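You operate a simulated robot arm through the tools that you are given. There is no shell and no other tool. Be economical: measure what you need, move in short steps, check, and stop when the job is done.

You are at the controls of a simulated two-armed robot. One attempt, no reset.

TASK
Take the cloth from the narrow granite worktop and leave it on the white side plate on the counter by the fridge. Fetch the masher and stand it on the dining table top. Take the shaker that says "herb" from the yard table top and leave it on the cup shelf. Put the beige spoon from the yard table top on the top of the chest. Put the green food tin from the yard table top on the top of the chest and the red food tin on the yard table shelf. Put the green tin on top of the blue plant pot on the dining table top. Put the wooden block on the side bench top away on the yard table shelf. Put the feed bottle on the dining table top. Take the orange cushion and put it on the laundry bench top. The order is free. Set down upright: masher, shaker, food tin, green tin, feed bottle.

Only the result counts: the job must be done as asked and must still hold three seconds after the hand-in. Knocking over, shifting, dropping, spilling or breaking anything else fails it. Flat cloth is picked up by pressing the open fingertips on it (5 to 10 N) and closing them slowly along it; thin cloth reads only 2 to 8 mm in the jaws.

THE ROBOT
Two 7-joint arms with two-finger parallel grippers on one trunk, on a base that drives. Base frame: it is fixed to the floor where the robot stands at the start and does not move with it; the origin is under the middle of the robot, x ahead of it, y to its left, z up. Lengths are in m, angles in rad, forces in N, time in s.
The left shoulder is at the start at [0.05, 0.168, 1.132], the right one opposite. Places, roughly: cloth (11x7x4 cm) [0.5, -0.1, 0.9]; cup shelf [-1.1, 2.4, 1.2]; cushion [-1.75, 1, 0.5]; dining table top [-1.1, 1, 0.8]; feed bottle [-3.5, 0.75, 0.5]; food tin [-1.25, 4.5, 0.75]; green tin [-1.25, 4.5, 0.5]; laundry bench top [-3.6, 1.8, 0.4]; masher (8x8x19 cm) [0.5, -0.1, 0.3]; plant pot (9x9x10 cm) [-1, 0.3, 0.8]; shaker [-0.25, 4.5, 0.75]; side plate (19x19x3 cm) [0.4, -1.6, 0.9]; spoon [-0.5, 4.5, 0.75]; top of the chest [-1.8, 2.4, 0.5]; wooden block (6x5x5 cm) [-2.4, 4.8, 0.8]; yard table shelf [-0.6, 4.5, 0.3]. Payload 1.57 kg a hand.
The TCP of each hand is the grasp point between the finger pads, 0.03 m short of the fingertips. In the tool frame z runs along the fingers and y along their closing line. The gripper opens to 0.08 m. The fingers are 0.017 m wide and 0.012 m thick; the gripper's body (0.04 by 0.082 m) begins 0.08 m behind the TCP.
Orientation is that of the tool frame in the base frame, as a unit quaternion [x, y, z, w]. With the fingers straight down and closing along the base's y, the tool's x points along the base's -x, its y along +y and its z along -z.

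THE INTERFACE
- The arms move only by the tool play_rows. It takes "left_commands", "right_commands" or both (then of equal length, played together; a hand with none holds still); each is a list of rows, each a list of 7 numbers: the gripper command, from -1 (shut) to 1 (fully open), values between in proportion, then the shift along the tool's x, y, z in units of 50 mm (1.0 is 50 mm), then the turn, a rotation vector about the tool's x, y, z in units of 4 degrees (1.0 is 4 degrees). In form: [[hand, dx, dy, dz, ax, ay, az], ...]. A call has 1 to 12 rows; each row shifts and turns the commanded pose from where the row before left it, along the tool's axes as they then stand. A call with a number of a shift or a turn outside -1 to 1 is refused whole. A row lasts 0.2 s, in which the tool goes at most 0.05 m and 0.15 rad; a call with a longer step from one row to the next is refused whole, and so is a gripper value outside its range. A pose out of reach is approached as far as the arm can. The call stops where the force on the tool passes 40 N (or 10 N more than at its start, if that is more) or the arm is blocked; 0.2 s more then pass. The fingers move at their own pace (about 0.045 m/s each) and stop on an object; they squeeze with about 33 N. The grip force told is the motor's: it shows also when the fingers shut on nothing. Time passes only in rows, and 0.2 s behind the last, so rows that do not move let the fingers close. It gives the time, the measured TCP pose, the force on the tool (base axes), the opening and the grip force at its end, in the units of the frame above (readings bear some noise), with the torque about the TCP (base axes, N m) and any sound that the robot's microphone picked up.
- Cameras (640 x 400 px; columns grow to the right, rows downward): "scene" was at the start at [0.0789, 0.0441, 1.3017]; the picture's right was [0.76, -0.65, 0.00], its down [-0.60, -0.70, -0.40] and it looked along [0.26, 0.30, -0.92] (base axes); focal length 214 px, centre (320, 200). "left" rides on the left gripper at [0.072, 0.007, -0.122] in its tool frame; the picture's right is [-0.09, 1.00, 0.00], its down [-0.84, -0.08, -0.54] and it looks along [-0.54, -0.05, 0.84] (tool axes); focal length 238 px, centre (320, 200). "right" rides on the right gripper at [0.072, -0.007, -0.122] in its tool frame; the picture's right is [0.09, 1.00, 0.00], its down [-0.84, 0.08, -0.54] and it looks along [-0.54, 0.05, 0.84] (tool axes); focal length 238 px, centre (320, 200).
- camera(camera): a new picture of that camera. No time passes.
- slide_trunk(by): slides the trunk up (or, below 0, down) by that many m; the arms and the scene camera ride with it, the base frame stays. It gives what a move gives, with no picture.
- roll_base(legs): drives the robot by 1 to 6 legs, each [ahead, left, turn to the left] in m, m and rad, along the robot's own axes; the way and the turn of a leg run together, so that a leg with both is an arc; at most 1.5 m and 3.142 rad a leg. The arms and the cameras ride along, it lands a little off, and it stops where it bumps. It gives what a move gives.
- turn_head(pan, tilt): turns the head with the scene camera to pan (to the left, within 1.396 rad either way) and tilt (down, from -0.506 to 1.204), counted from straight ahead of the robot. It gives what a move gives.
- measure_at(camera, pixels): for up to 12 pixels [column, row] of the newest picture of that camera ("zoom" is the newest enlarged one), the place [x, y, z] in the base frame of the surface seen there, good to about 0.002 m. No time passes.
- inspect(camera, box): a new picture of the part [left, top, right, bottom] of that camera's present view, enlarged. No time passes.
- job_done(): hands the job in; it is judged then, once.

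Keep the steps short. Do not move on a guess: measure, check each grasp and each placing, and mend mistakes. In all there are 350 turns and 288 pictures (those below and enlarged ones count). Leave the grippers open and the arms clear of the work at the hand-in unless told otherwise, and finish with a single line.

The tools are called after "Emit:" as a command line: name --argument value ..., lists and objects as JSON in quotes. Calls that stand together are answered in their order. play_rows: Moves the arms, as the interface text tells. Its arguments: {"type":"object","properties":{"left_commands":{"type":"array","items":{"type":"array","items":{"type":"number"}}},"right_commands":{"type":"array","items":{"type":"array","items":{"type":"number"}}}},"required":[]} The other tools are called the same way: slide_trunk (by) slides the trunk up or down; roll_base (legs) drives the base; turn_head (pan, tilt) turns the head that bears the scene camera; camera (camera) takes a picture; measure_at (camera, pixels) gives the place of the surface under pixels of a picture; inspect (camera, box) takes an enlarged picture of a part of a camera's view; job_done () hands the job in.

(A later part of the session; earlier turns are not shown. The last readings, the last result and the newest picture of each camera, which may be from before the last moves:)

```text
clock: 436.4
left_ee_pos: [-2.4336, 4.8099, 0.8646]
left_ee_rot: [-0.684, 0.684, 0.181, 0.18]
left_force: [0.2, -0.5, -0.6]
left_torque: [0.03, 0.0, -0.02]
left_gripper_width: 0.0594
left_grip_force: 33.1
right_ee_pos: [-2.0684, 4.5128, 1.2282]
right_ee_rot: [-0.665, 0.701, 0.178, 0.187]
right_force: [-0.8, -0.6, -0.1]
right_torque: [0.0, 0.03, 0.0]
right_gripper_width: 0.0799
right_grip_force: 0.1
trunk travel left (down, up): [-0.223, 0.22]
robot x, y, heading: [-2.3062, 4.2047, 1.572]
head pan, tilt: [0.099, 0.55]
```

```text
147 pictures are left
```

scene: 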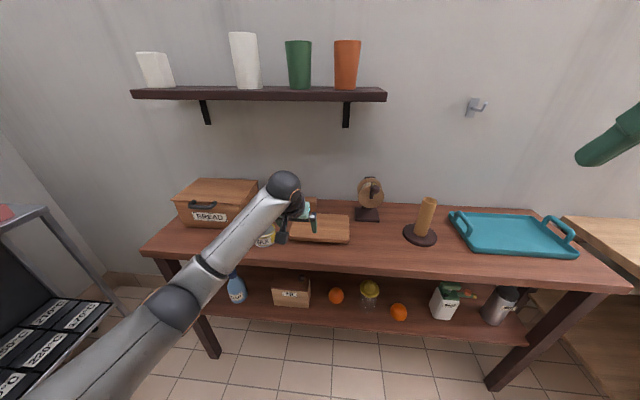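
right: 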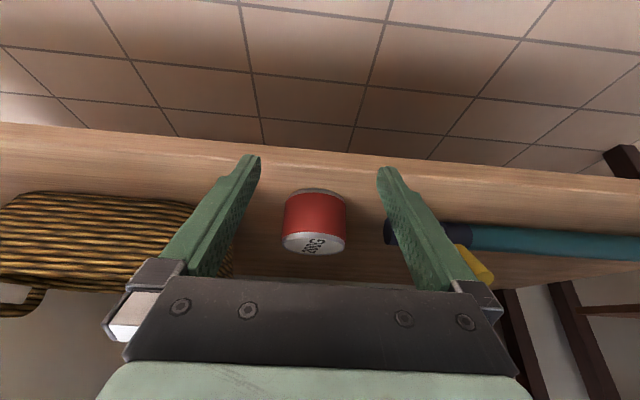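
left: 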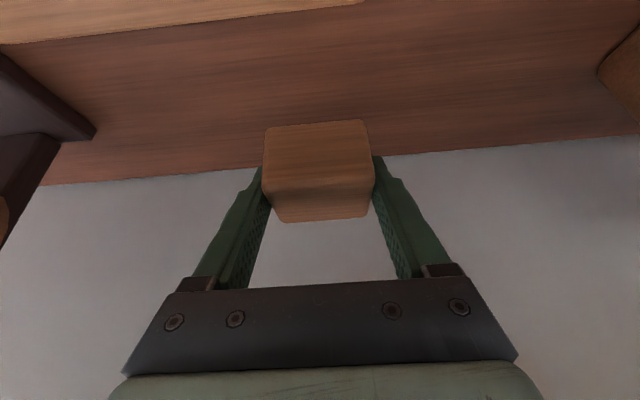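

Block held (59 mm). I back off and drive right to the yard table's shelf (target in front of the basket, x≈-0.5).

Emit:
roll_base --legs '[[-0.75, 0, 0], [0, -1.0, 0], [0, -0.92, 0]]'

Emit:
slide_trunk --by -0.223

Emit:
play_rows --left_commands '[[-1, 0.75, 0, -0.5, 0, 0, 0], [-1, 0.75, 0, -0.5, 0, 0, 0], [-1, 0.5, 0, 0.8, 0, 0, 0], [-1, 0.5, 0, 0.8, 0, 0, 0], [-1, 0.5, 0, 0.8, 0, 0, 0], [-1, 0.5, 0, 0.8, 0, 0, 0], [-1, 0, 0, 0, 0, 0, 0]]'

```text
clock: 449.7
left_ee_pos: [-0.4957, 4.0163, 0.8647]
left_ee_rot: [-0.672, 0.695, 0.178, 0.184]
left_force: [0.2, 0.7, -0.9]
left_torque: [0.0, -0.01, 0.0]
left_gripper_width: 0.0594
left_grip_force: 33.2
right_ee_pos: [-0.1393, 3.7061, 1.2271]
right_ee_rot: [-0.654, 0.711, 0.175, 0.189]
right_force: [-0.2, 0.0, -0.3]
right_torque: [-0.01, 0.01, 0.0]
right_gripper_width: 0.0798
right_grip_force: 0.0
trunk travel left (down, up): [-0.223, 0.22]
robot x, y, heading: [-0.3922, 3.4076, 1.537]
head pan, tilt: [0.099, 0.55]
```

```text
clock: 452.1
left_ee_pos: [-0.4957, 4.0161, 0.6436]
left_ee_rot: [-0.672, 0.695, 0.178, 0.183]
left_force: [0.2, 0.6, -1.0]
left_torque: [-0.01, 0.02, 0.0]
left_gripper_width: 0.0593
left_grip_force: 33.2
right_ee_pos: [-0.139, 3.706, 1.006]
right_ee_rot: [-0.653, 0.712, 0.175, 0.19]
right_force: [0.6, 0.2, 0.1]
right_torque: [0.0, -0.01, 0.0]
right_gripper_width: 0.0799
right_grip_force: 0.1
trunk travel left (down, up): [0.0, 0.443]
robot x, y, heading: [-0.391, 3.4039, 1.542]
head pan, tilt: [0.099, 0.55]
```

```text
clock: 453.7
left_ee_pos: [-0.5005, 3.9173, 0.4566]
left_ee_rot: [-0.672, 0.695, 0.179, 0.184]
left_force: [0.7, 0.4, -1.1]
left_torque: [-0.02, 0.02, 0.0]
left_gripper_width: 0.0595
left_grip_force: 33.9
right_ee_pos: [-0.14, 3.7048, 1.0058]
right_ee_rot: [-0.653, 0.712, 0.175, 0.19]
right_force: [0.7, -1.4, -0.2]
right_torque: [-0.01, 0.04, -0.02]
right_gripper_width: 0.0801
right_grip_force: 0.1
trunk travel left (down, up): [0.0, 0.443]
robot x, y, heading: [-0.3894, 3.4057, 1.535]
head pan, tilt: [0.099, 0.55]
```

Emit:
play_rows --left_commands '[[-1, 0.35, 0, 0.6, 0, 0, 0], [-1, 0.33, 0, 0.57, 0, 0, 0], [-1, 0, 0, 0, 0, 0, 0]]'

Emit:
turn_head --pan 0.0 --tilt 0.75

Emit:
camera --camera "scene"

Emit:
camera --camera "left"

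```text
clock: 454.5
left_ee_pos: [-0.5049, 3.9252, 0.3989]
left_ee_rot: [-0.672, 0.692, 0.187, 0.187]
left_force: [0.3, -0.7, -0.5]
left_torque: [-0.02, 0.02, -0.02]
left_gripper_width: 0.0592
left_grip_force: 32.3
right_ee_pos: [-0.1391, 3.7047, 1.0071]
right_ee_rot: [-0.653, 0.712, 0.175, 0.19]
right_force: [-1.0, -0.2, -0.4]
right_torque: [0.01, -0.02, 0.0]
right_gripper_width: 0.0798
right_grip_force: 0.0
trunk travel left (down, up): [0.0, 0.443]
robot x, y, heading: [-0.393, 3.4044, 1.541]
head pan, tilt: [0.099, 0.55]
```

```text
clock: 455.2
left_ee_pos: [-0.5059, 3.9255, 0.3971]
left_ee_rot: [-0.672, 0.692, 0.186, 0.185]
left_force: [0.7, 0.3, -1.8]
left_torque: [0.0, -0.01, -0.02]
left_gripper_width: 0.0594
left_grip_force: 33.0
right_ee_pos: [-0.1384, 3.705, 1.0065]
right_ee_rot: [-0.653, 0.712, 0.176, 0.19]
right_force: [-0.4, 0.0, -1.7]
right_torque: [-0.01, 0.01, 0.01]
right_gripper_width: 0.0801
right_grip_force: 0.0
trunk travel left (down, up): [0.0, 0.443]
robot x, y, heading: [-0.3909, 3.4026, 1.538]
head pan, tilt: [0.0, 0.75]
```

```text
146 pictures are left
```

scene: 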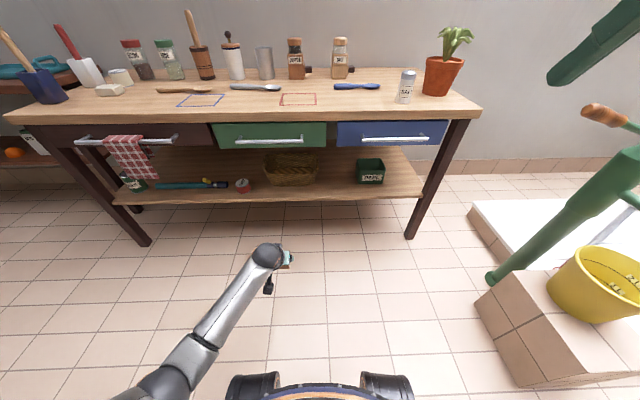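

```text
145 pictures are left
```

left: 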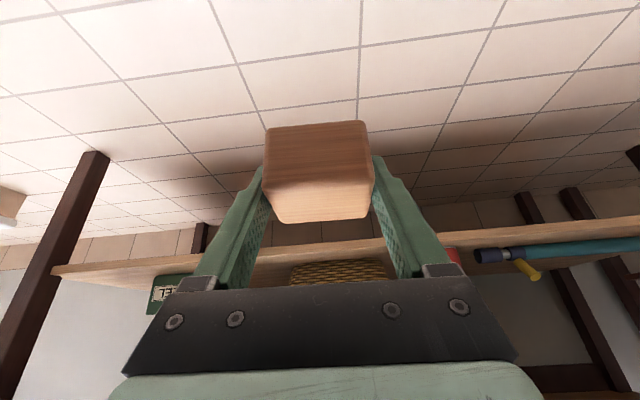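

Emit:
measure_at --camera "scene" --pixels '[[335, 185], [335, 170], [316, 170], [355, 175], [290, 193], [265, 175], [243, 187], [290, 183], [265, 248], [285, 140]]'

```text
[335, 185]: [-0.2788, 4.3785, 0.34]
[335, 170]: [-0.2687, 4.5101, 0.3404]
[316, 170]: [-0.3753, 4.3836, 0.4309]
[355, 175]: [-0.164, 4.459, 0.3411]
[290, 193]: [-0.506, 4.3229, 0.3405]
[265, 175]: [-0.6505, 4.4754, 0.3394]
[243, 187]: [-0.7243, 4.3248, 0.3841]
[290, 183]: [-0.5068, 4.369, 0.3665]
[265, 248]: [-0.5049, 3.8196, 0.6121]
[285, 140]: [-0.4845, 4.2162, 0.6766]
```

Better spot: between the basket and the PEEL box at x≈-0.275. I strafe right 0.215 and drive ahead 0.30, then check.

Emit:
roll_base --legs '[[0, -0.215, 0], [0.3, 0, 0]]'

Emit:
camera --camera "left"

Emit:
camera --camera "scene"

```text
clock: 458.5
left_ee_pos: [-0.2835, 4.2157, 0.3935]
left_ee_rot: [-0.673, 0.692, 0.186, 0.183]
left_force: [-0.7, 0.0, -1.6]
left_torque: [0.0, 0.0, 0.03]
left_gripper_width: 0.0594
left_grip_force: 33.3
right_ee_pos: [0.0825, 3.9977, 1.0045]
right_ee_rot: [-0.654, 0.711, 0.176, 0.19]
right_force: [0.0, -0.1, 0.9]
right_torque: [-0.04, -0.02, -0.02]
right_gripper_width: 0.0799
right_grip_force: 0.1
trunk travel left (down, up): [0.0, 0.443]
robot x, y, heading: [-0.168, 3.6986, 1.544]
head pan, tilt: [0.0, 0.75]
```

```text
144 pictures are left
```

left: 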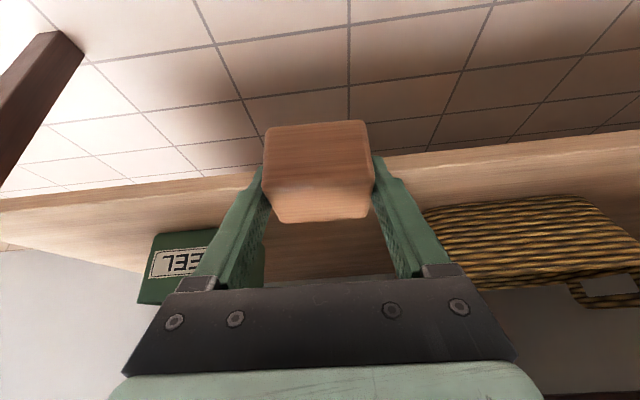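

```text
143 pictures are left
```

scene: 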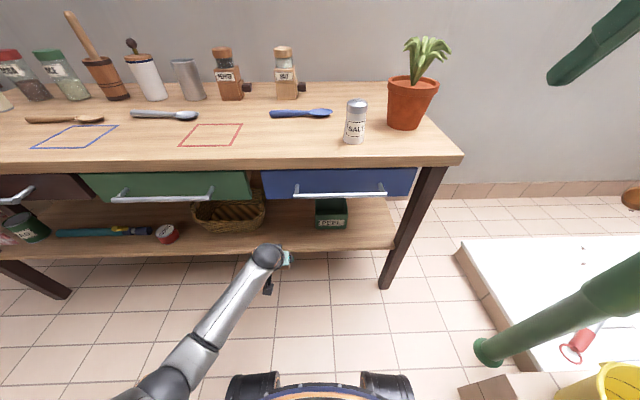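

Clear. Ahead 0.135.

Emit:
roll_base --legs '[[0.135, 0, 0]]'

Emit:
play_rows --left_commands '[[-1, 0.07, 0, 0.12, 0, 0, 0], [-1, 0.05, 0, 0.085, 0, 0, 0], [-1, 0.05, 0, 0.085, 0, 0, 0], [-1, 0, 0, 0, 0, 0, 0]]'

Emit:
camera --camera "left"

```text
clock: 459.8
left_ee_pos: [-0.2789, 4.3487, 0.3936]
left_ee_rot: [-0.672, 0.693, 0.186, 0.183]
left_force: [0.8, 0.8, -0.9]
left_torque: [0.0, 0.01, 0.0]
left_gripper_width: 0.0593
left_grip_force: 32.9
right_ee_pos: [0.0906, 4.1295, 1.0045]
right_ee_rot: [-0.653, 0.712, 0.174, 0.19]
right_force: [0.2, 0.2, -0.4]
right_torque: [0.01, 0.0, -0.01]
right_gripper_width: 0.0797
right_grip_force: 0.0
trunk travel left (down, up): [0.0, 0.443]
robot x, y, heading: [-0.1635, 3.8308, 1.54]
head pan, tilt: [0.0, 0.75]
```

```text
clock: 460.8
left_ee_pos: [-0.2896, 4.3557, 0.3858]
left_ee_rot: [-0.672, 0.689, 0.198, 0.183]
left_force: [-0.3, 1.0, -0.8]
left_torque: [-0.02, -0.05, -0.03]
left_gripper_width: 0.0594
left_grip_force: 33.3
right_ee_pos: [0.09, 4.1269, 1.0073]
right_ee_rot: [-0.653, 0.712, 0.176, 0.191]
right_force: [-0.1, -0.2, -0.7]
right_torque: [-0.04, 0.0, 0.0]
right_gripper_width: 0.0801
right_grip_force: 0.0
trunk travel left (down, up): [0.0, 0.443]
robot x, y, heading: [-0.1614, 3.8288, 1.534]
head pan, tilt: [0.0, 0.75]
```

```text
142 pictures are left
```

left: 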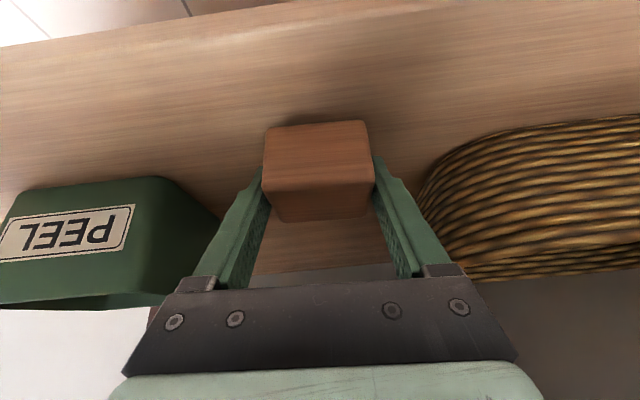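

Block bottom is ~1 cm above the shelf and the arm nears a limit. I pull back 2 cm while lowering.

Emit:
play_rows --left_commands '[[-1, 0.35, -0.1, -0.2, 0, 0, 0], [-1, 0.08, 0, 0.14, 0, 0, 0], [-1, 0.06, 0, 0.1, 0, 0, 0], [-1, 0, 0, 0, 0, 0, 0]]'

```text
clock: 462.0
left_ee_pos: [-0.303, 4.3674, 0.3947]
left_ee_rot: [-0.673, 0.676, 0.227, 0.195]
left_force: [0.1, 0.3, -0.6]
left_torque: [0.0, 0.0, -0.01]
left_gripper_width: 0.0595
left_grip_force: 32.3
right_ee_pos: [0.0899, 4.1285, 1.0025]
right_ee_rot: [-0.653, 0.712, 0.175, 0.189]
right_force: [-0.5, 0.5, 0.0]
right_torque: [-0.03, 0.01, 0.0]
right_gripper_width: 0.08
right_grip_force: 0.1
trunk travel left (down, up): [0.0, 0.443]
robot x, y, heading: [-0.1632, 3.8303, 1.537]
head pan, tilt: [0.0, 0.75]
stopped in row 4 (left hand): the arm was blocked; the commanded pose is now the measured one
```

The arm ran into a limit and tilted slightly. I back out of the shelf, raise a little, restore the orientation, and move the hand outward (where it reaches lower).

Emit:
roll_base --legs '[[-0.2, 0, 0]]'

Emit:
play_rows --left_commands '[[-1, -0.4, 0, -0.7, 0, 0, 0], [-1, 0, 0, 0, 0.43, 0.63, 0.09], [-1, 0, 0, 0, 0.43, 0.63, 0.09], [-1, 0, 0.9, 0, 0, 0, 0], [-1, 0, 0.9, 0, 0, 0, 0], [-1, 0.5, 0, -0.3, 0, 0, 0], [-1, 0.35, 0, 0.6, 0, 0, 0], [-1, 0, 0, 0, 0, 0, 0]]'

Emit:
camera --camera "scene"

```text
clock: 463.6
left_ee_pos: [-0.3075, 4.1659, 0.3956]
left_ee_rot: [-0.673, 0.678, 0.225, 0.195]
left_force: [0.5, -0.9, -1.2]
left_torque: [0.0, -0.02, 0.02]
left_gripper_width: 0.0595
left_grip_force: 33.1
right_ee_pos: [0.0827, 3.9295, 1.0056]
right_ee_rot: [-0.652, 0.713, 0.175, 0.19]
right_force: [-0.1, 0.7, 0.2]
right_torque: [-0.02, 0.02, 0.02]
right_gripper_width: 0.0798
right_grip_force: 0.0
trunk travel left (down, up): [0.0, 0.443]
robot x, y, heading: [-0.1701, 3.6318, 1.532]
head pan, tilt: [0.0, 0.75]
```

```text
clock: 465.4
left_ee_pos: [-0.3972, 4.1352, 0.401]
left_ee_rot: [-0.671, 0.697, 0.177, 0.184]
left_force: [0.4, 0.5, -1.1]
left_torque: [-0.01, -0.03, 0.05]
left_gripper_width: 0.0596
left_grip_force: 32.7
right_ee_pos: [0.0834, 3.9281, 1.0054]
right_ee_rot: [-0.653, 0.712, 0.175, 0.189]
right_force: [0.1, -0.2, -0.2]
right_torque: [-0.01, 0.0, 0.0]
right_gripper_width: 0.08
right_grip_force: 0.1
trunk travel left (down, up): [0.0, 0.443]
robot x, y, heading: [-0.168, 3.6321, 1.534]
head pan, tilt: [0.0, 0.75]
```

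```text
141 pictures are left
```

scene: 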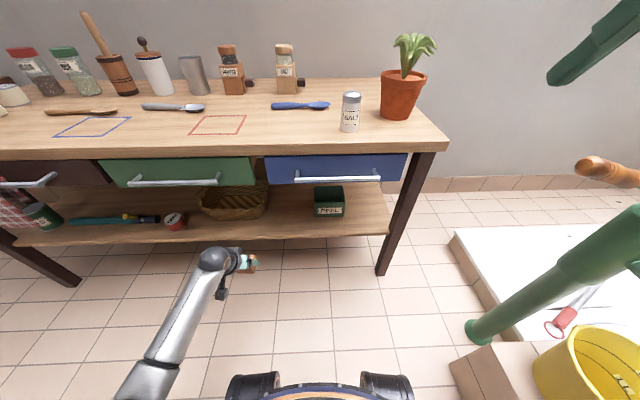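

Orientation restored at lateral 0.21. I test lowering 2.5 cm here in free space first.

Emit:
play_rows --left_commands '[[-1, 0.13, 0, 0.22, 0, 0, 0], [-1, 0.12, 0, 0.21, 0, 0, 0], [-1, 0, 0, 0, 0, 0, 0]]'

```text
clock: 466.2
left_ee_pos: [-0.3978, 4.1353, 0.3777]
left_ee_rot: [-0.671, 0.697, 0.176, 0.183]
left_force: [-0.6, -0.9, -0.3]
left_torque: [0.02, -0.01, -0.02]
left_gripper_width: 0.0595
left_grip_force: 33.1
right_ee_pos: [0.0833, 3.9292, 1.0056]
right_ee_rot: [-0.653, 0.713, 0.175, 0.189]
right_force: [0.0, 0.5, 0.0]
right_torque: [0.01, -0.03, -0.03]
right_gripper_width: 0.0803
right_grip_force: 0.1
trunk travel left (down, up): [0.0, 0.443]
robot x, y, heading: [-0.1702, 3.6309, 1.533]
head pan, tilt: [0.0, 0.75]
```

It reaches. Raise 1.3 cm, strafe right 0.115, go in 0.215.

Emit:
play_rows --left_commands '[[-1, -0.14, 0, -0.24, 0, 0, 0], [-1, 0, 0, 0, 0, 0, 0]]'

Emit:
roll_base --legs '[[0, -0.115, 0], [0.215, 0, 0]]'

Emit:
camera --camera "left"

```text
clock: 466.8
left_ee_pos: [-0.3962, 4.1358, 0.3925]
left_ee_rot: [-0.671, 0.697, 0.176, 0.182]
left_force: [0.3, -0.2, -0.9]
left_torque: [-0.02, -0.02, -0.02]
left_gripper_width: 0.0593
left_grip_force: 33.2
right_ee_pos: [0.0829, 3.9282, 1.0068]
right_ee_rot: [-0.652, 0.713, 0.175, 0.19]
right_force: [0.6, -0.2, -0.2]
right_torque: [0.0, 0.02, -0.01]
right_gripper_width: 0.08
right_grip_force: 0.1
trunk travel left (down, up): [0.0, 0.443]
robot x, y, heading: [-0.1709, 3.6287, 1.534]
head pan, tilt: [0.0, 0.75]
```

```text
clock: 469.3
left_ee_pos: [-0.2751, 4.3472, 0.3905]
left_ee_rot: [-0.671, 0.697, 0.176, 0.184]
left_force: [0.2, 0.3, -0.8]
left_torque: [-0.03, -0.03, 0.02]
left_gripper_width: 0.0596
left_grip_force: 33.1
right_ee_pos: [0.2068, 4.1389, 1.0052]
right_ee_rot: [-0.652, 0.713, 0.175, 0.189]
right_force: [-0.6, -0.5, -0.3]
right_torque: [0.0, 0.0, -0.05]
right_gripper_width: 0.08
right_grip_force: 0.0
trunk travel left (down, up): [0.0, 0.443]
robot x, y, heading: [-0.0468, 3.8393, 1.531]
head pan, tilt: [0.0, 0.75]
```

```text
140 pictures are left
```

left: 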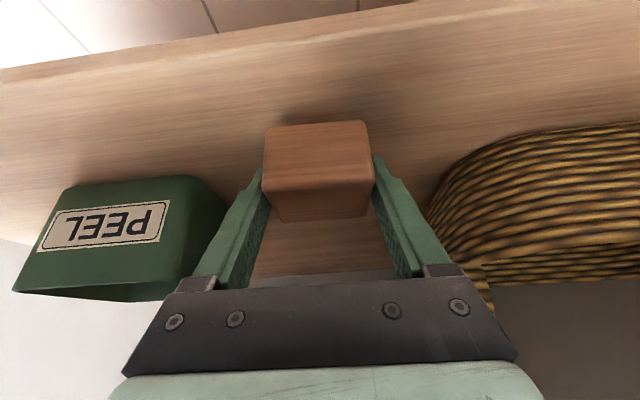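

Centred between box and basket. Lower to contact, open, and withdraw.

Emit:
play_rows --left_commands '[[-1, 0.07, 0, 0.12, 0, 0, 0], [-1, 0.05, 0, 0.087, 0, 0, 0], [-1, 0.03, 0, 0.05, 0, 0, 0], [-1, 0, 0, 0, 0, 0, 0]]'

```text
clock: 470.3
left_ee_pos: [-0.2744, 4.3458, 0.3767]
left_ee_rot: [-0.671, 0.697, 0.176, 0.183]
left_force: [0.0, -0.6, -0.3]
left_torque: [0.04, -0.05, 0.0]
left_gripper_width: 0.0593
left_grip_force: 32.3
right_ee_pos: [0.2082, 4.1404, 1.0051]
right_ee_rot: [-0.653, 0.712, 0.175, 0.19]
right_force: [0.2, -0.2, -0.8]
right_torque: [0.02, 0.02, 0.01]
right_gripper_width: 0.0801
right_grip_force: 0.0
trunk travel left (down, up): [0.0, 0.443]
robot x, y, heading: [-0.048, 3.8395, 1.538]
head pan, tilt: [0.0, 0.75]
```

Emit:
play_rows --left_commands '[[-1, 0.02, 0, 0.03, 0, 0, 0], [0.7, 0, 0, 0, 0, 0, 0], [0.9, 0, 0, 0, 0, 0, 0], [0.9, 0, 0, 0, 0, 0, 0], [0.9, 0.05, 0, -0.25, 0, 0, 0], [0.9, 0.5, 0, -0.3, 0, 0, 0], [0.9, 0.8, 0, -0.46, 0, 0, 0], [0.9, 0, 0, 0, 0, 0, 0]]'

Emit:
camera --camera "left"

```text
clock: 472.1
left_ee_pos: [-0.2775, 4.2607, 0.386]
left_ee_rot: [-0.671, 0.696, 0.177, 0.183]
left_force: [0.2, -0.8, 0.1]
left_torque: [-0.02, 0.0, 0.0]
left_gripper_width: 0.0764
left_grip_force: 0.0
right_ee_pos: [0.2072, 4.1403, 1.0056]
right_ee_rot: [-0.652, 0.712, 0.175, 0.19]
right_force: [-0.6, -0.1, 1.3]
right_torque: [-0.02, -0.01, -0.01]
right_gripper_width: 0.0799
right_grip_force: 0.1
trunk travel left (down, up): [0.0, 0.443]
robot x, y, heading: [-0.0469, 3.8412, 1.531]
head pan, tilt: [0.0, 0.75]
```

```text
139 pictures are left
```

left: 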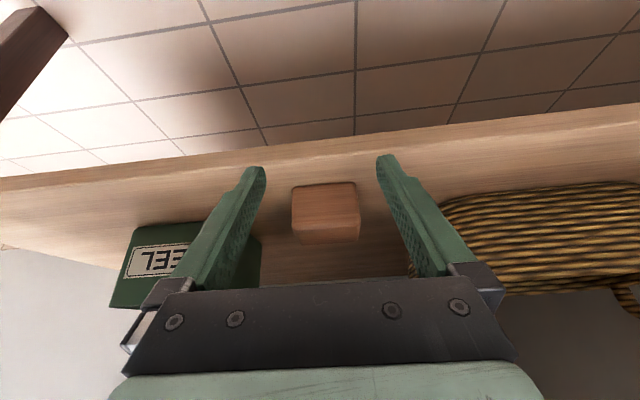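

The block stands on the shelf. Next the PEAS tin with the right hand. I back off, drive left, and lower the right hand.

Emit:
roll_base --legs '[[-0.4, 0, 0.035], [0, 1.42, 0]]'

Emit:
play_rows --right_commands '[[1, -0.8, 0, 0.46, 0, 0, 0], [1, -0.8, 0, 0.46, 0, 0, 0], [1, -0.8, 0, 0.46, 0, 0, 0], [1, -0.8, 0, 0.46, 0, 0, 0], [1, 0.5, 0, 0.86, 0, 0, 0], [1, 0.5, 0, 0.86, 0, 0, 0], [1, 0.5, 0, 0.86, 0, 0, 0], [1, 0.5, 0, 0.86, 0, 0, 0], [1, 0.5, 0, 0.86, 0, 0, 0], [1, 0.5, 0, 0.86, 0, 0, 0], [1, 0.5, 0, 0.86, 0, 0, 0], [1, 0.5, 0, 0.86, 0, 0, 0]]' --left_commands '[[1, 0.4, 0, -0.25, 0, 0, 0], [1, 0.4, 0, -0.25, 0, 0, 0], [1, -0.5, 0, -0.86, 0, 0, 0], [1, -0.5, 0, -0.86, 0, 0, 0], [1, -0.5, 0, -0.86, 0, 0, 0], [1, -0.5, 0, -0.86, 0, 0, 0], [1, -0.5, 0, -0.86, 0, 0, 0], [1, -0.5, 0, -0.86, 0, 0, 0], [1, -0.5, 0, -0.86, 0, 0, 0], [1, -0.5, 0, -0.86, 0, 0, 0], [1, -0.5, 0, -0.86, 0, 0, 0], [1, -0.5, 0, -0.86, 0, 0, 0]]'

Emit:
turn_head --pan 0 --tilt 0.7

Emit:
camera --camera "scene"

```text
clock: 481.3
left_ee_pos: [-1.733, 3.8512, 0.3849]
left_ee_rot: [-0.684, 0.684, 0.18, 0.181]
left_force: [-0.2, 0.7, -0.2]
left_torque: [0.03, 0.0, -0.03]
left_gripper_width: 0.0761
left_grip_force: 0.1
right_ee_pos: [-1.2441, 3.7487, 1.0044]
right_ee_rot: [-0.666, 0.7, 0.179, 0.187]
right_force: [0.7, -0.2, 0.1]
right_torque: [-0.01, 0.01, 0.03]
right_gripper_width: 0.08
right_grip_force: 0.0
trunk travel left (down, up): [0.0, 0.443]
robot x, y, heading: [-1.4836, 3.4393, 1.573]
head pan, tilt: [0.0, 0.75]
```

```text
clock: 483.9
left_ee_pos: [-1.7342, 3.8157, 0.8848]
left_ee_rot: [0.685, -0.683, -0.179, -0.179]
left_force: [-0.5, 0.5, 0.0]
left_torque: [0.03, 0.01, -0.01]
left_gripper_width: 0.0801
left_grip_force: 0.0
left hand out of reach, approached as far as the arm can: row 7
right_ee_pos: [-1.2368, 3.9318, 0.6076]
right_ee_rot: [-0.666, 0.7, 0.179, 0.187]
right_force: [0.9, 0.5, 0.8]
right_torque: [-0.04, -0.03, 0.01]
right_gripper_width: 0.0799
right_grip_force: 0.1
trunk travel left (down, up): [0.0, 0.443]
robot x, y, heading: [-1.4853, 3.4434, 1.569]
head pan, tilt: [0.0, 0.75]
```

```text
clock: 484.5
left_ee_pos: [-1.7337, 3.8156, 0.8838]
left_ee_rot: [0.684, -0.684, -0.18, -0.179]
left_force: [-0.1, 0.1, -0.2]
left_torque: [-0.01, -0.02, 0.03]
left_gripper_width: 0.08
left_grip_force: 0.0
right_ee_pos: [-1.2356, 3.9316, 0.6095]
right_ee_rot: [-0.666, 0.7, 0.178, 0.186]
right_force: [-0.9, 0.5, 0.1]
right_torque: [-0.04, 0.01, 0.01]
right_gripper_width: 0.0802
right_grip_force: 0.0
trunk travel left (down, up): [0.0, 0.443]
robot x, y, heading: [-1.4863, 3.4406, 1.571]
head pan, tilt: [0.0, 0.7]
```

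```text
138 pictures are left
```

scene: 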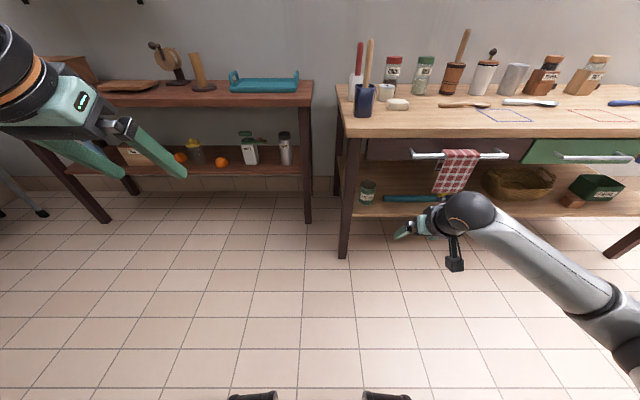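

Emit:
inspect --camera "scene" --box '[320, 130, 460, 230]'

Emit:
measure_at --camera "scene" --pixels '[[366, 197], [360, 192], [374, 192], [366, 183], [368, 204], [352, 205], [350, 170], [386, 199], [413, 157], [470, 200], [345, 240]]'

```text
4.00 times, centred on (390, 180) of scene
```

zoom: 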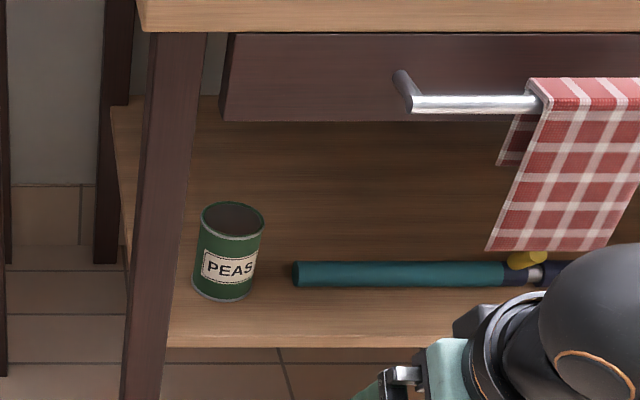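

```text
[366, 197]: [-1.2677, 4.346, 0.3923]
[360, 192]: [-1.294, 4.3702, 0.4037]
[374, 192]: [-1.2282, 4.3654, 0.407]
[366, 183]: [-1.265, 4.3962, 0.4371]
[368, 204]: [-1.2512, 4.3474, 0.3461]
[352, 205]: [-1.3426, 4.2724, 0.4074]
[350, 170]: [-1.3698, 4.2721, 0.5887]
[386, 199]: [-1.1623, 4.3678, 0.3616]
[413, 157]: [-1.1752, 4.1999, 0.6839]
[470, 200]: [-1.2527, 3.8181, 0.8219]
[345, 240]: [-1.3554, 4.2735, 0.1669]
```

PEAS tin: axis [-1.261,4.38], radius ≈3.4 cm, z .34–.44. I lower the hand to z≈0.39, then strafe left 2.5 cm and go in 0.30.

Emit:
play_rows --right_commands '[[1, 0.5, 0, 0.86, 0, 0, 0], [1, 0.5, 0, 0.86, 0, 0, 0], [1, 0.5, 0, 0.86, 0, 0, 0], [1, 0.5, 0, 0.86, 0, 0, 0], [1, 0.2, 0, 0.34, 0, 0, 0], [1, 0, 0, 0, 0, 0, 0]]'

Emit:
roll_base --legs '[[0, 0.023, 0], [0.3, 0, 0]]'

Emit:
camera --camera "right"

```text
clock: 485.9
left_ee_pos: [-1.734, 3.8142, 0.8855]
left_ee_rot: [-0.683, 0.684, 0.18, 0.18]
left_force: [0.3, 0.0, 0.2]
left_torque: [0.01, 0.01, 0.0]
left_gripper_width: 0.0798
left_grip_force: 0.1
right_ee_pos: [-1.2353, 3.9326, 0.3872]
right_ee_rot: [-0.666, 0.7, 0.179, 0.186]
right_force: [-0.5, -0.4, 0.5]
right_torque: [-0.02, -0.01, 0.01]
right_gripper_width: 0.0799
right_grip_force: 0.1
trunk travel left (down, up): [0.0, 0.443]
robot x, y, heading: [-1.4885, 3.441, 1.571]
head pan, tilt: [0.0, 0.7]
```

```text
clock: 488.4
left_ee_pos: [-1.7612, 4.1163, 0.8856]
left_ee_rot: [0.686, -0.682, -0.181, -0.179]
left_force: [0.3, 0.0, -0.9]
left_torque: [-0.02, 0.01, 0.05]
left_gripper_width: 0.0801
left_grip_force: 0.0
right_ee_pos: [-1.2639, 4.2384, 0.3869]
right_ee_rot: [-0.669, 0.698, 0.179, 0.185]
right_force: [-1.2, 0.9, -0.5]
right_torque: [0.02, 0.02, 0.0]
right_gripper_width: 0.0801
right_grip_force: 0.1
trunk travel left (down, up): [0.0, 0.443]
robot x, y, heading: [-1.5109, 3.7447, 1.58]
head pan, tilt: [0.0, 0.7]
```

```text
136 pictures are left
```

right: 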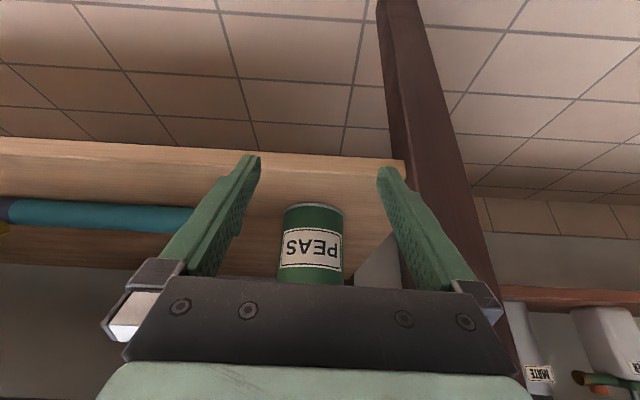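

Emit:
measure_at --camera "right" --pixels '[[312, 245], [285, 225], [342, 225], [395, 100], [400, 150], [430, 200], [425, 240], [392, 200], [312, 210]]'

```text
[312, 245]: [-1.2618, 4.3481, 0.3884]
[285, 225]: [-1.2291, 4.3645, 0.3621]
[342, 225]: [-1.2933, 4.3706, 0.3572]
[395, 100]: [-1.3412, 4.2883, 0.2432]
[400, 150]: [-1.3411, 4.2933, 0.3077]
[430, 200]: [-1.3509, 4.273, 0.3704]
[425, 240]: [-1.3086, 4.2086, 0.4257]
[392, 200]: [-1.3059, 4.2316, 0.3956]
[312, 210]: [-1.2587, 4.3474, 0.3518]
```

Clearance to the leg is ~2.5 cm. Go in 0.137.

Emit:
roll_base --legs '[[0.137, 0, 0]]'

Emit:
camera --camera "right"

```text
clock: 489.7
left_ee_pos: [-1.7606, 4.2567, 0.8861]
left_ee_rot: [0.685, -0.682, -0.18, -0.179]
left_force: [-0.1, 0.6, -0.6]
left_torque: [-0.01, 0.0, 0.03]
left_gripper_width: 0.0803
left_grip_force: 0.1
right_ee_pos: [-1.2643, 4.3742, 0.3874]
right_ee_rot: [-0.668, 0.699, 0.179, 0.186]
right_force: [-0.3, 0.5, -0.9]
right_torque: [0.01, -0.02, -0.02]
right_gripper_width: 0.0799
right_grip_force: 0.0
trunk travel left (down, up): [0.0, 0.443]
robot x, y, heading: [-1.5118, 3.8795, 1.574]
head pan, tilt: [0.0, 0.7]
```

```text
135 pictures are left
```

right: 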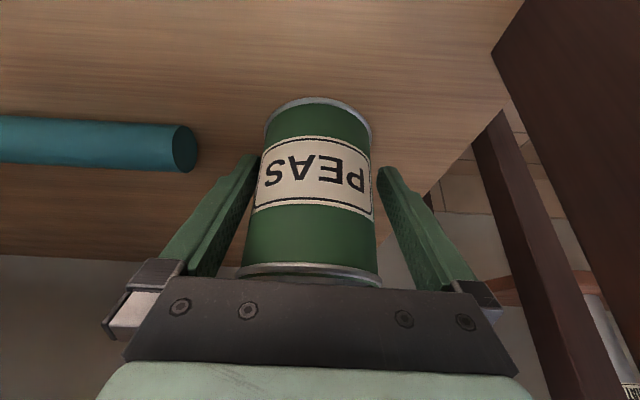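

Close and lift 1.5 cm, then check.

Emit:
play_rows --right_commands '[[-1, 0, 0, 0, 0, 0, 0], [-1, 0, 0, 0, 0, 0, 0], [-1, 0, 0, 0, 0, 0, 0], [-1, 0, 0, 0, 0, 0, 0], [-1, -0.15, 0, -0.26, 0, 0, 0], [-1, 0, 0, 0, 0, 0, 0]]'

Emit:
camera --camera "right"

```text
clock: 491.1
left_ee_pos: [-1.7597, 4.2562, 0.8864]
left_ee_rot: [0.685, -0.683, -0.18, -0.179]
left_force: [-0.7, -0.1, -1.4]
left_torque: [-0.02, -0.02, 0.01]
left_gripper_width: 0.08
left_grip_force: 0.1
right_ee_pos: [-1.2651, 4.3743, 0.4017]
right_ee_rot: [-0.667, 0.699, 0.178, 0.185]
right_force: [0.0, -0.5, -3.1]
right_torque: [-0.07, 0.01, 0.0]
right_gripper_width: 0.0714
right_grip_force: 32.7
trunk travel left (down, up): [0.0, 0.443]
robot x, y, heading: [-1.512, 3.878, 1.577]
head pan, tilt: [0.0, 0.7]
```

```text
134 pictures are left
```

right: 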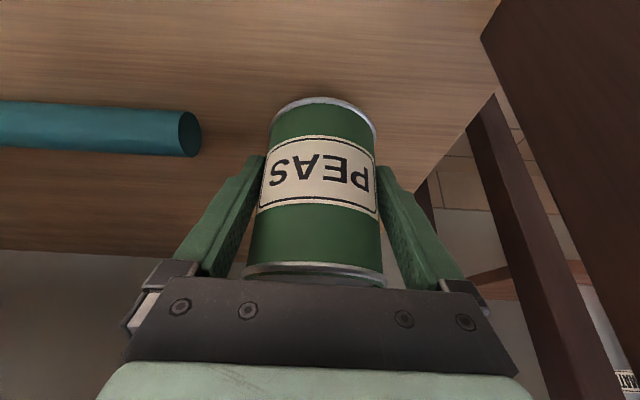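

PEAS tin held (71 mm). I back straight out, then raise the right hand and turn the left tool vertical.

Emit:
roll_base --legs '[[-0.45, 0, 0]]'

Emit:
play_rows --right_commands '[[-1, -0.5, 0, -0.86, 0, 0, 0], [-1, -0.5, 0, -0.86, 0, 0, 0], [-1, -0.5, 0, -0.86, 0, 0, 0], [-1, -0.5, 0, -0.86, 0, 0, 0], [-1, -0.5, 0, -0.86, 0, 0, 0], [-1, -0.5, 0, -0.86, 0, 0, 0], [-1, -0.5, 0, -0.86, 0, 0, 0], [-1, -0.5, 0, -0.86, 0, 0, 0], [-1, -0.5, 0, -0.86, 0, 0, 0], [-1, -0.5, 0, -0.86, 0, 0, 0], [-1, 0, 0, 0, 0, 0, 0], [-1, 0, 0, 0, 0, 0, 0]]' --left_commands '[[1, 0, 0, 0, 0, 1, 0], [1, 0, 0, 0, 0, 1, 0], [1, 0, 0, 0, 0, 1, 0], [1, 0, 0, 0, 0, 1, 0], [1, 0, 0, 0, 0, 1, 0], [1, 0, 0, 0, 0, 1, 0], [1, 0, 0, 0, 0, 1, 0], [1, 0, 0, 0, 0, 0.5, 0], [1, 0, 0, 0, 0, 0, -1], [1, 0, 0, 0, 0, 0, -1], [1, 0, 0, 0, 0, 0, -1], [1, 0, 0, 0, 0, 0, -1]]'

Emit:
play_rows --left_commands '[[1, 0, 0, 0, 0, 0, -1], [1, 0, 0, 0, 0, 0, -1], [1, 0, 0, 0, 0, 0, -1], [1, 0, 0, 0, 0, 0, -1], [1, 0, 0, 0, 0, 0, -1], [1, 0, 0, 0, 0, 0, -1], [1, 0, 0, 0, 0, 0, -1], [1, 0, 0, 0, 0, 0, -1], [1, 0, 0, 0, 0, 0, -1], [1, 0, 0, 0, 0, 0, -1], [1, 0, 0, 0, 0, 0, -1], [1, 0, 0, 0, 0, 0, -1]]'

```text
clock: 493.8
left_ee_pos: [-1.7601, 3.808, 0.8857]
left_ee_rot: [0.686, -0.681, -0.182, -0.179]
left_force: [-1.6, 0.4, 0.1]
left_torque: [0.0, 0.06, -0.05]
left_gripper_width: 0.0802
left_grip_force: 0.0
right_ee_pos: [-1.2635, 3.9293, 0.4035]
right_ee_rot: [-0.669, 0.697, 0.179, 0.185]
right_force: [-0.8, -0.1, -3.4]
right_torque: [-0.01, 0.01, 0.0]
right_gripper_width: 0.0712
right_grip_force: 33.1
trunk travel left (down, up): [0.0, 0.443]
robot x, y, heading: [-1.5087, 3.4338, 1.58]
head pan, tilt: [0.0, 0.7]
```

```text
clock: 496.4
left_ee_pos: [-1.758, 3.8081, 0.8861]
left_ee_rot: [0.801, -0.598, 0.002, 0.004]
left_force: [0.1, 0.2, 0.0]
left_torque: [-0.02, 0.04, 0.02]
left_gripper_width: 0.0799
left_grip_force: 0.0
right_ee_pos: [-1.2624, 3.9299, 0.8983]
right_ee_rot: [-0.669, 0.697, 0.179, 0.186]
right_force: [-0.6, 0.8, -3.7]
right_torque: [-0.02, 0.0, 0.0]
right_gripper_width: 0.0711
right_grip_force: 33.1
trunk travel left (down, up): [0.0, 0.443]
robot x, y, heading: [-1.511, 3.4326, 1.579]
head pan, tilt: [0.0, 0.7]
```

```text
clock: 499.0
left_ee_pos: [-1.7593, 3.8072, 0.8871]
left_ee_rot: [0.976, -0.22, 0.001, 0.004]
left_force: [0.7, -0.6, 0.1]
left_torque: [0.02, 0.0, -0.02]
left_gripper_width: 0.0797
left_grip_force: 0.2
right_ee_pos: [-1.2633, 3.9304, 0.8984]
right_ee_rot: [-0.669, 0.697, 0.179, 0.186]
right_force: [0.6, 0.4, -5.0]
right_torque: [-0.02, 0.0, -0.02]
right_gripper_width: 0.0712
right_grip_force: 32.9
trunk travel left (down, up): [0.0, 0.443]
robot x, y, heading: [-1.5072, 3.435, 1.581]
head pan, tilt: [0.0, 0.7]
```

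Continue rotating (8.4 rows) to align with the spoon, and drive right toward it.

Emit:
play_rows --left_commands '[[1, 0, 0, 0, 0, 0, -1], [1, 0, 0, 0, 0, 0, -1], [1, 0, 0, 0, 0, 0, -1], [1, 0, 0, 0, 0, 0, -1], [1, 0, 0, 0, 0, 0, -1], [1, 0, 0, 0, 0, 0, -1], [1, 0, 0, 0, 0, 0, -1], [1, 0, 0, 0, 0, 0, -1], [1, 0, 0, 0, 0, 0, -0.4], [1, 0, 0, 0, 0, 0, 0]]'

Emit:
slide_trunk --by 0.15

Emit:
roll_base --legs '[[0, -0.86, 0]]'

Emit:
camera --camera "scene"

```text
clock: 501.2
left_ee_pos: [-1.7593, 3.8078, 0.8854]
left_ee_rot: [0.997, 0.071, 0.0, 0.004]
left_force: [0.3, -0.4, 0.4]
left_torque: [0.02, -0.02, 0.0]
left_gripper_width: 0.0802
left_grip_force: 0.1
right_ee_pos: [-1.2621, 3.9301, 0.8991]
right_ee_rot: [-0.668, 0.698, 0.179, 0.186]
right_force: [-0.4, 0.1, -3.5]
right_torque: [-0.02, -0.03, -0.01]
right_gripper_width: 0.0713
right_grip_force: 33.1
trunk travel left (down, up): [0.0, 0.443]
robot x, y, heading: [-1.5075, 3.4339, 1.576]
head pan, tilt: [0.0, 0.7]
```

```text
clock: 503.0
left_ee_pos: [-1.7591, 3.8086, 1.0359]
left_ee_rot: [0.998, 0.07, -0.001, 0.005]
left_force: [-0.7, -0.2, 1.0]
left_torque: [0.01, 0.01, -0.04]
left_gripper_width: 0.08
left_grip_force: 0.1
right_ee_pos: [-1.264, 3.931, 1.0484]
right_ee_rot: [-0.668, 0.698, 0.179, 0.185]
right_force: [-1.0, -0.3, -4.4]
right_torque: [-0.03, -0.02, -0.02]
right_gripper_width: 0.0711
right_grip_force: 33.2
trunk travel left (down, up): [-0.15, 0.293]
robot x, y, heading: [-1.5121, 3.4357, 1.578]
head pan, tilt: [0.0, 0.7]
```

```text
clock: 507.5
left_ee_pos: [-0.9026, 3.813, 1.0362]
left_ee_rot: [0.998, 0.068, -0.001, 0.004]
left_force: [0.3, 0.5, -0.5]
left_torque: [0.02, -0.03, 0.0]
left_gripper_width: 0.0797
left_grip_force: 0.1
right_ee_pos: [-0.4055, 3.9345, 1.0486]
right_ee_rot: [-0.668, 0.699, 0.179, 0.186]
right_force: [0.0, -0.1, -4.4]
right_torque: [-0.06, 0.0, -0.02]
right_gripper_width: 0.0711
right_grip_force: 33.1
trunk travel left (down, up): [-0.15, 0.293]
robot x, y, heading: [-0.6502, 3.4428, 1.576]
head pan, tilt: [0.0, 0.7]
```

```text
133 pictures are left
```

scene: 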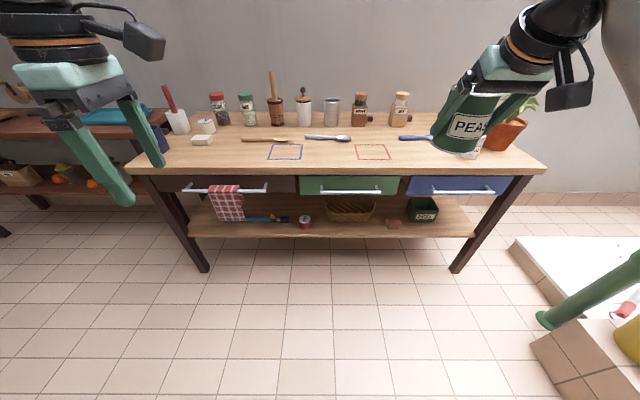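

Emit:
inspect --camera "scene" --box '[225, 120, 325, 170]'

Emit:
measure_at --camera "scene" --pixels '[[244, 140], [252, 140], [260, 140], [268, 140], [285, 141]]'

```text
6.40 times, centred on (275, 145) of scene
```

zoom: 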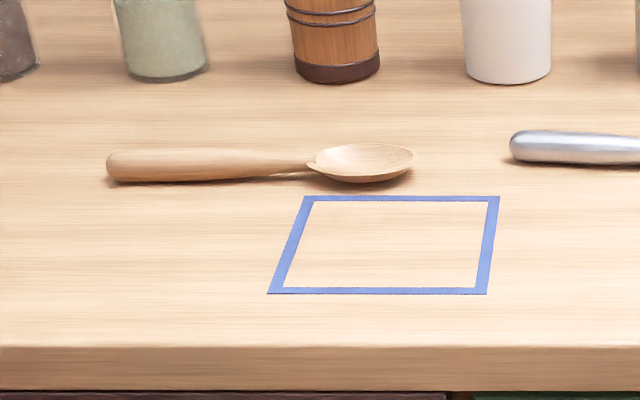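

```text
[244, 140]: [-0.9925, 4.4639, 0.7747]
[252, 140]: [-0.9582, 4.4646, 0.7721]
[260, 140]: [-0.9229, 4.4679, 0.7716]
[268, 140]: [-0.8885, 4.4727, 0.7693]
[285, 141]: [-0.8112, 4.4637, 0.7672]
```

Handle axis at y≈4.468, grasp at x≈-0.925. I extend the left arm 0.16 ahead and drive ahead 0.49, left 0.02.

Emit:
play_rows --left_commands '[[1, 0.11, -0.8, 0, 0, 0, 0], [1, 0.11, -0.8, 0, 0, 0, 0], [1, 0.11, -0.8, 0, 0, 0, 0], [1, 0.11, -0.8, 0, 0, 0, 0], [1, 0, 0, 0, 0, 0, 0]]'

Emit:
roll_base --legs '[[0, 0.02, 0], [0.48, 0, 0]]'

Emit:
camera --camera "left"

```text
clock: 508.7
left_ee_pos: [-0.9041, 3.9768, 1.0335]
left_ee_rot: [0.998, 0.068, -0.001, 0.005]
left_force: [-0.5, -0.2, -0.3]
left_torque: [0.03, 0.0, 0.0]
left_gripper_width: 0.08
left_grip_force: 0.0
right_ee_pos: [-0.4059, 3.9342, 1.0489]
right_ee_rot: [-0.667, 0.699, 0.178, 0.186]
right_force: [-0.4, -0.5, -4.1]
right_torque: [-0.04, -0.04, 0.03]
right_gripper_width: 0.0712
right_grip_force: 33.0
trunk travel left (down, up): [-0.15, 0.293]
robot x, y, heading: [-0.6546, 3.4386, 1.573]
head pan, tilt: [0.0, 0.7]
```

```text
clock: 512.0
left_ee_pos: [-0.9271, 4.4595, 1.0355]
left_ee_rot: [0.998, 0.069, 0.0, 0.004]
left_force: [-0.8, -0.4, 0.1]
left_torque: [-0.02, -0.02, -0.01]
left_gripper_width: 0.0799
left_grip_force: 0.0
right_ee_pos: [-0.4282, 4.4168, 1.0475]
right_ee_rot: [-0.668, 0.698, 0.179, 0.186]
right_force: [-0.8, 0.0, -4.6]
right_torque: [-0.06, 0.0, 0.0]
right_gripper_width: 0.0714
right_grip_force: 33.0
trunk travel left (down, up): [-0.15, 0.293]
robot x, y, heading: [-0.6767, 3.9215, 1.574]
head pan, tilt: [0.0, 0.7]
```

```text
131 pictures are left
```

left: 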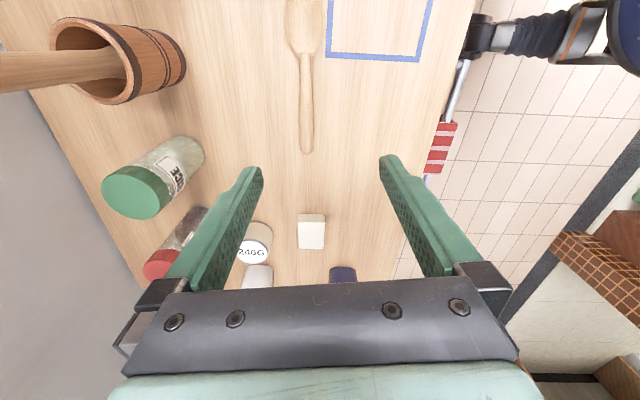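

Emit:
measure_at --camera "left" --pixels '[[307, 145], [307, 120], [307, 90], [306, 60], [302, 20], [315, 110], [299, 110]]'

```text
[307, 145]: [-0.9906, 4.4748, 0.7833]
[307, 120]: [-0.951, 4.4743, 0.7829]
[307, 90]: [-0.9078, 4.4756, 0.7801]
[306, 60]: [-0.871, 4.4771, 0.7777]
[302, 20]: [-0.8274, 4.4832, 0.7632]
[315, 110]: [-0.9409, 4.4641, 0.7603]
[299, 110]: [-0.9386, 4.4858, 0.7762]
```

Handle axis: y≈4.475, top z 0.783. I straighten the tool (7°), shift 15 mm ahead, and lower to z≈0.83 first.

Emit:
play_rows --left_commands '[[1, 0, 0, 0, 0, 0, 0.9], [1, 0, 0, 0, 0, 0, 0.9], [1, 0.1, -0.31, 0, 0, 0, 0], [1, 0, 0, 1, 0, 0, 0], [1, 0, 0, 1, 0, 0, 0], [1, 0, 0, 1, 0, 0, 0], [1, 0, 0, 1, 0, 0, 0], [1, 0, 0, 0, 0, 0, 0]]'

Emit:
camera --camera "left"

```text
clock: 513.8
left_ee_pos: [-0.9234, 4.471, 0.8327]
left_ee_rot: [1.0, 0.006, -0.001, 0.004]
left_force: [0.1, -0.4, -0.1]
left_torque: [0.03, 0.01, 0.0]
left_gripper_width: 0.0802
left_grip_force: 0.1
right_ee_pos: [-0.43, 4.4182, 1.0477]
right_ee_rot: [-0.668, 0.699, 0.179, 0.186]
right_force: [-0.7, -0.1, -3.9]
right_torque: [-0.06, 0.01, -0.01]
right_gripper_width: 0.0711
right_grip_force: 33.1
trunk travel left (down, up): [-0.15, 0.293]
robot x, y, heading: [-0.6773, 3.9227, 1.579]
head pan, tilt: [0.0, 0.7]
```

```text
130 pictures are left
```

left: 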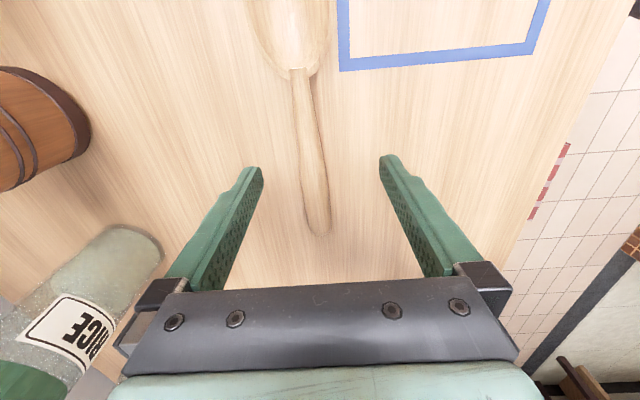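

Lower 37 mm to z≈0.796 and close.

Emit:
play_rows --left_commands '[[1, 0, 0, 0.5, 0, 0, 0], [1, 0, 0, 0.22, 0, 0, 0], [1, 0, 0, 0, 0, 0, 0], [-1, 0, 0, 0, 0, 0, 0], [-1, 0, 0, 0, 0, 0, 0], [-1, 0, 0, 0, 0, 0, 0], [-1, 0, 0, 0, 0, 0, 0], [-1, 0, 0, 0, 0, 0, 0], [-1, 0, 0, -0.5, 0, 0, 0], [-1, 0, 0, -0.8, 0, 0, 0], [-1, 0, 0, 0, 0, 0, 0]]'

Emit:
camera --camera "left"

```text
clock: 516.2
left_ee_pos: [-0.9224, 4.4731, 0.8632]
left_ee_rot: [1.0, 0.006, -0.001, 0.006]
left_force: [0.9, 0.7, -0.4]
left_torque: [0.01, -0.02, 0.01]
left_gripper_width: 0.0161
left_grip_force: 31.6
right_ee_pos: [-0.4294, 4.4176, 1.0486]
right_ee_rot: [-0.667, 0.699, 0.179, 0.186]
right_force: [0.4, 0.0, -3.2]
right_torque: [-0.07, 0.0, -0.01]
right_gripper_width: 0.0709
right_grip_force: 33.0
trunk travel left (down, up): [-0.15, 0.293]
robot x, y, heading: [-0.674, 3.9214, 1.576]
head pan, tilt: [0.0, 0.7]
```

```text
129 pictures are left
```

left: 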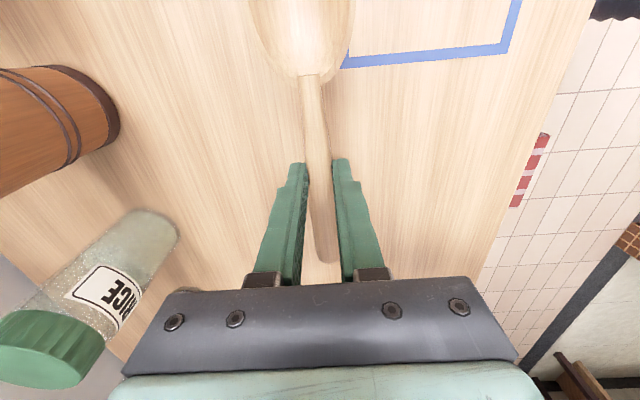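

Spoon held (16 mm). I lift it, pull the right hand in and up, then go round to the chest: back up, turn, strafe right.

Emit:
play_rows --left_commands '[[-1, 0, 0, -0.9, 0, 0, 0], [-1, 0, 0, -0.9, 0, 0, 0], [-1, 0, 0, -0.9, 0, 0, 0], [-1, 0, 0, -0.9, 0, 0, 0], [-1, 0, 0, 0, 0, 0, 0], [-1, 0, 0, 0, 0, 0, 0], [-1, 0, 0, 0, 0, 0, 0]]' --right_commands '[[-1, -0.4, 0, -0.8, 0, 0, 0], [-1, -0.4, 0, -0.8, 0, 0, 0], [-1, -0.4, 0, -0.8, 0, 0, 0], [-1, 0.8, 0, -0.46, 0, 0, 0], [-1, 0.8, 0, -0.46, 0, 0, 0], [-1, 0.8, 0, -0.46, 0, 0, 0], [-1, 0, 0, 0, 0, 0, 0]]'

Emit:
roll_base --legs '[[-0.4, 0, 0], [0, 0, 1.57], [0, 0, 1.57], [-0.3, 0, 0], [0, -1.0, 0], [0, -0.87, 0]]'

Emit:
camera --camera "left"

```text
clock: 517.8
left_ee_pos: [-0.9236, 4.4754, 1.0414]
left_ee_rot: [1.0, 0.006, -0.001, 0.004]
left_force: [0.6, 0.5, -0.5]
left_torque: [0.05, 0.03, -0.01]
left_gripper_width: 0.0163
left_grip_force: 31.7
right_ee_pos: [-0.4351, 4.273, 1.1817]
right_ee_rot: [-0.668, 0.699, 0.179, 0.185]
right_force: [-0.6, -0.3, -4.3]
right_torque: [-0.06, 0.02, 0.0]
right_gripper_width: 0.0709
right_grip_force: 33.6
trunk travel left (down, up): [-0.15, 0.293]
robot x, y, heading: [-0.6753, 3.9245, 1.579]
head pan, tilt: [0.0, 0.7]
```

```text
clock: 538.4
left_ee_pos: [-2.2963, 3.3077, 1.0405]
left_ee_rot: [0.012, 1.0, 0.004, 0.001]
left_force: [-0.5, -0.4, -1.4]
left_torque: [0.01, -0.02, 0.0]
left_gripper_width: 0.016
left_grip_force: 31.5
right_ee_pos: [-2.7757, 3.5278, 1.1805]
right_ee_rot: [0.71, 0.655, -0.19, 0.175]
right_force: [0.0, 0.2, -4.1]
right_torque: [0.11, 0.0, -0.05]
right_gripper_width: 0.0709
right_grip_force: 33.3
trunk travel left (down, up): [-0.15, 0.293]
robot x, y, heading: [-2.5193, 3.8699, -1.602]
head pan, tilt: [0.0, 0.7]
```

```text
128 pictures are left
```

left: 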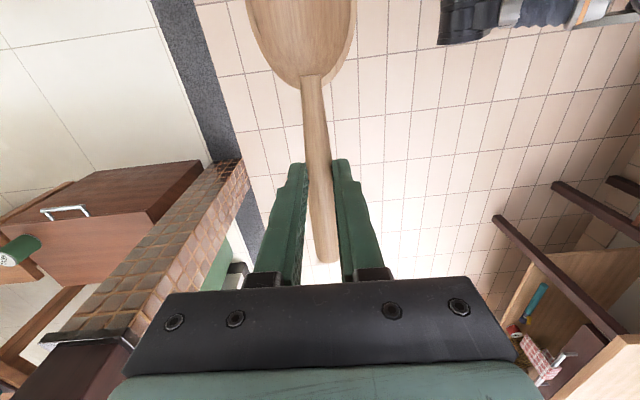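

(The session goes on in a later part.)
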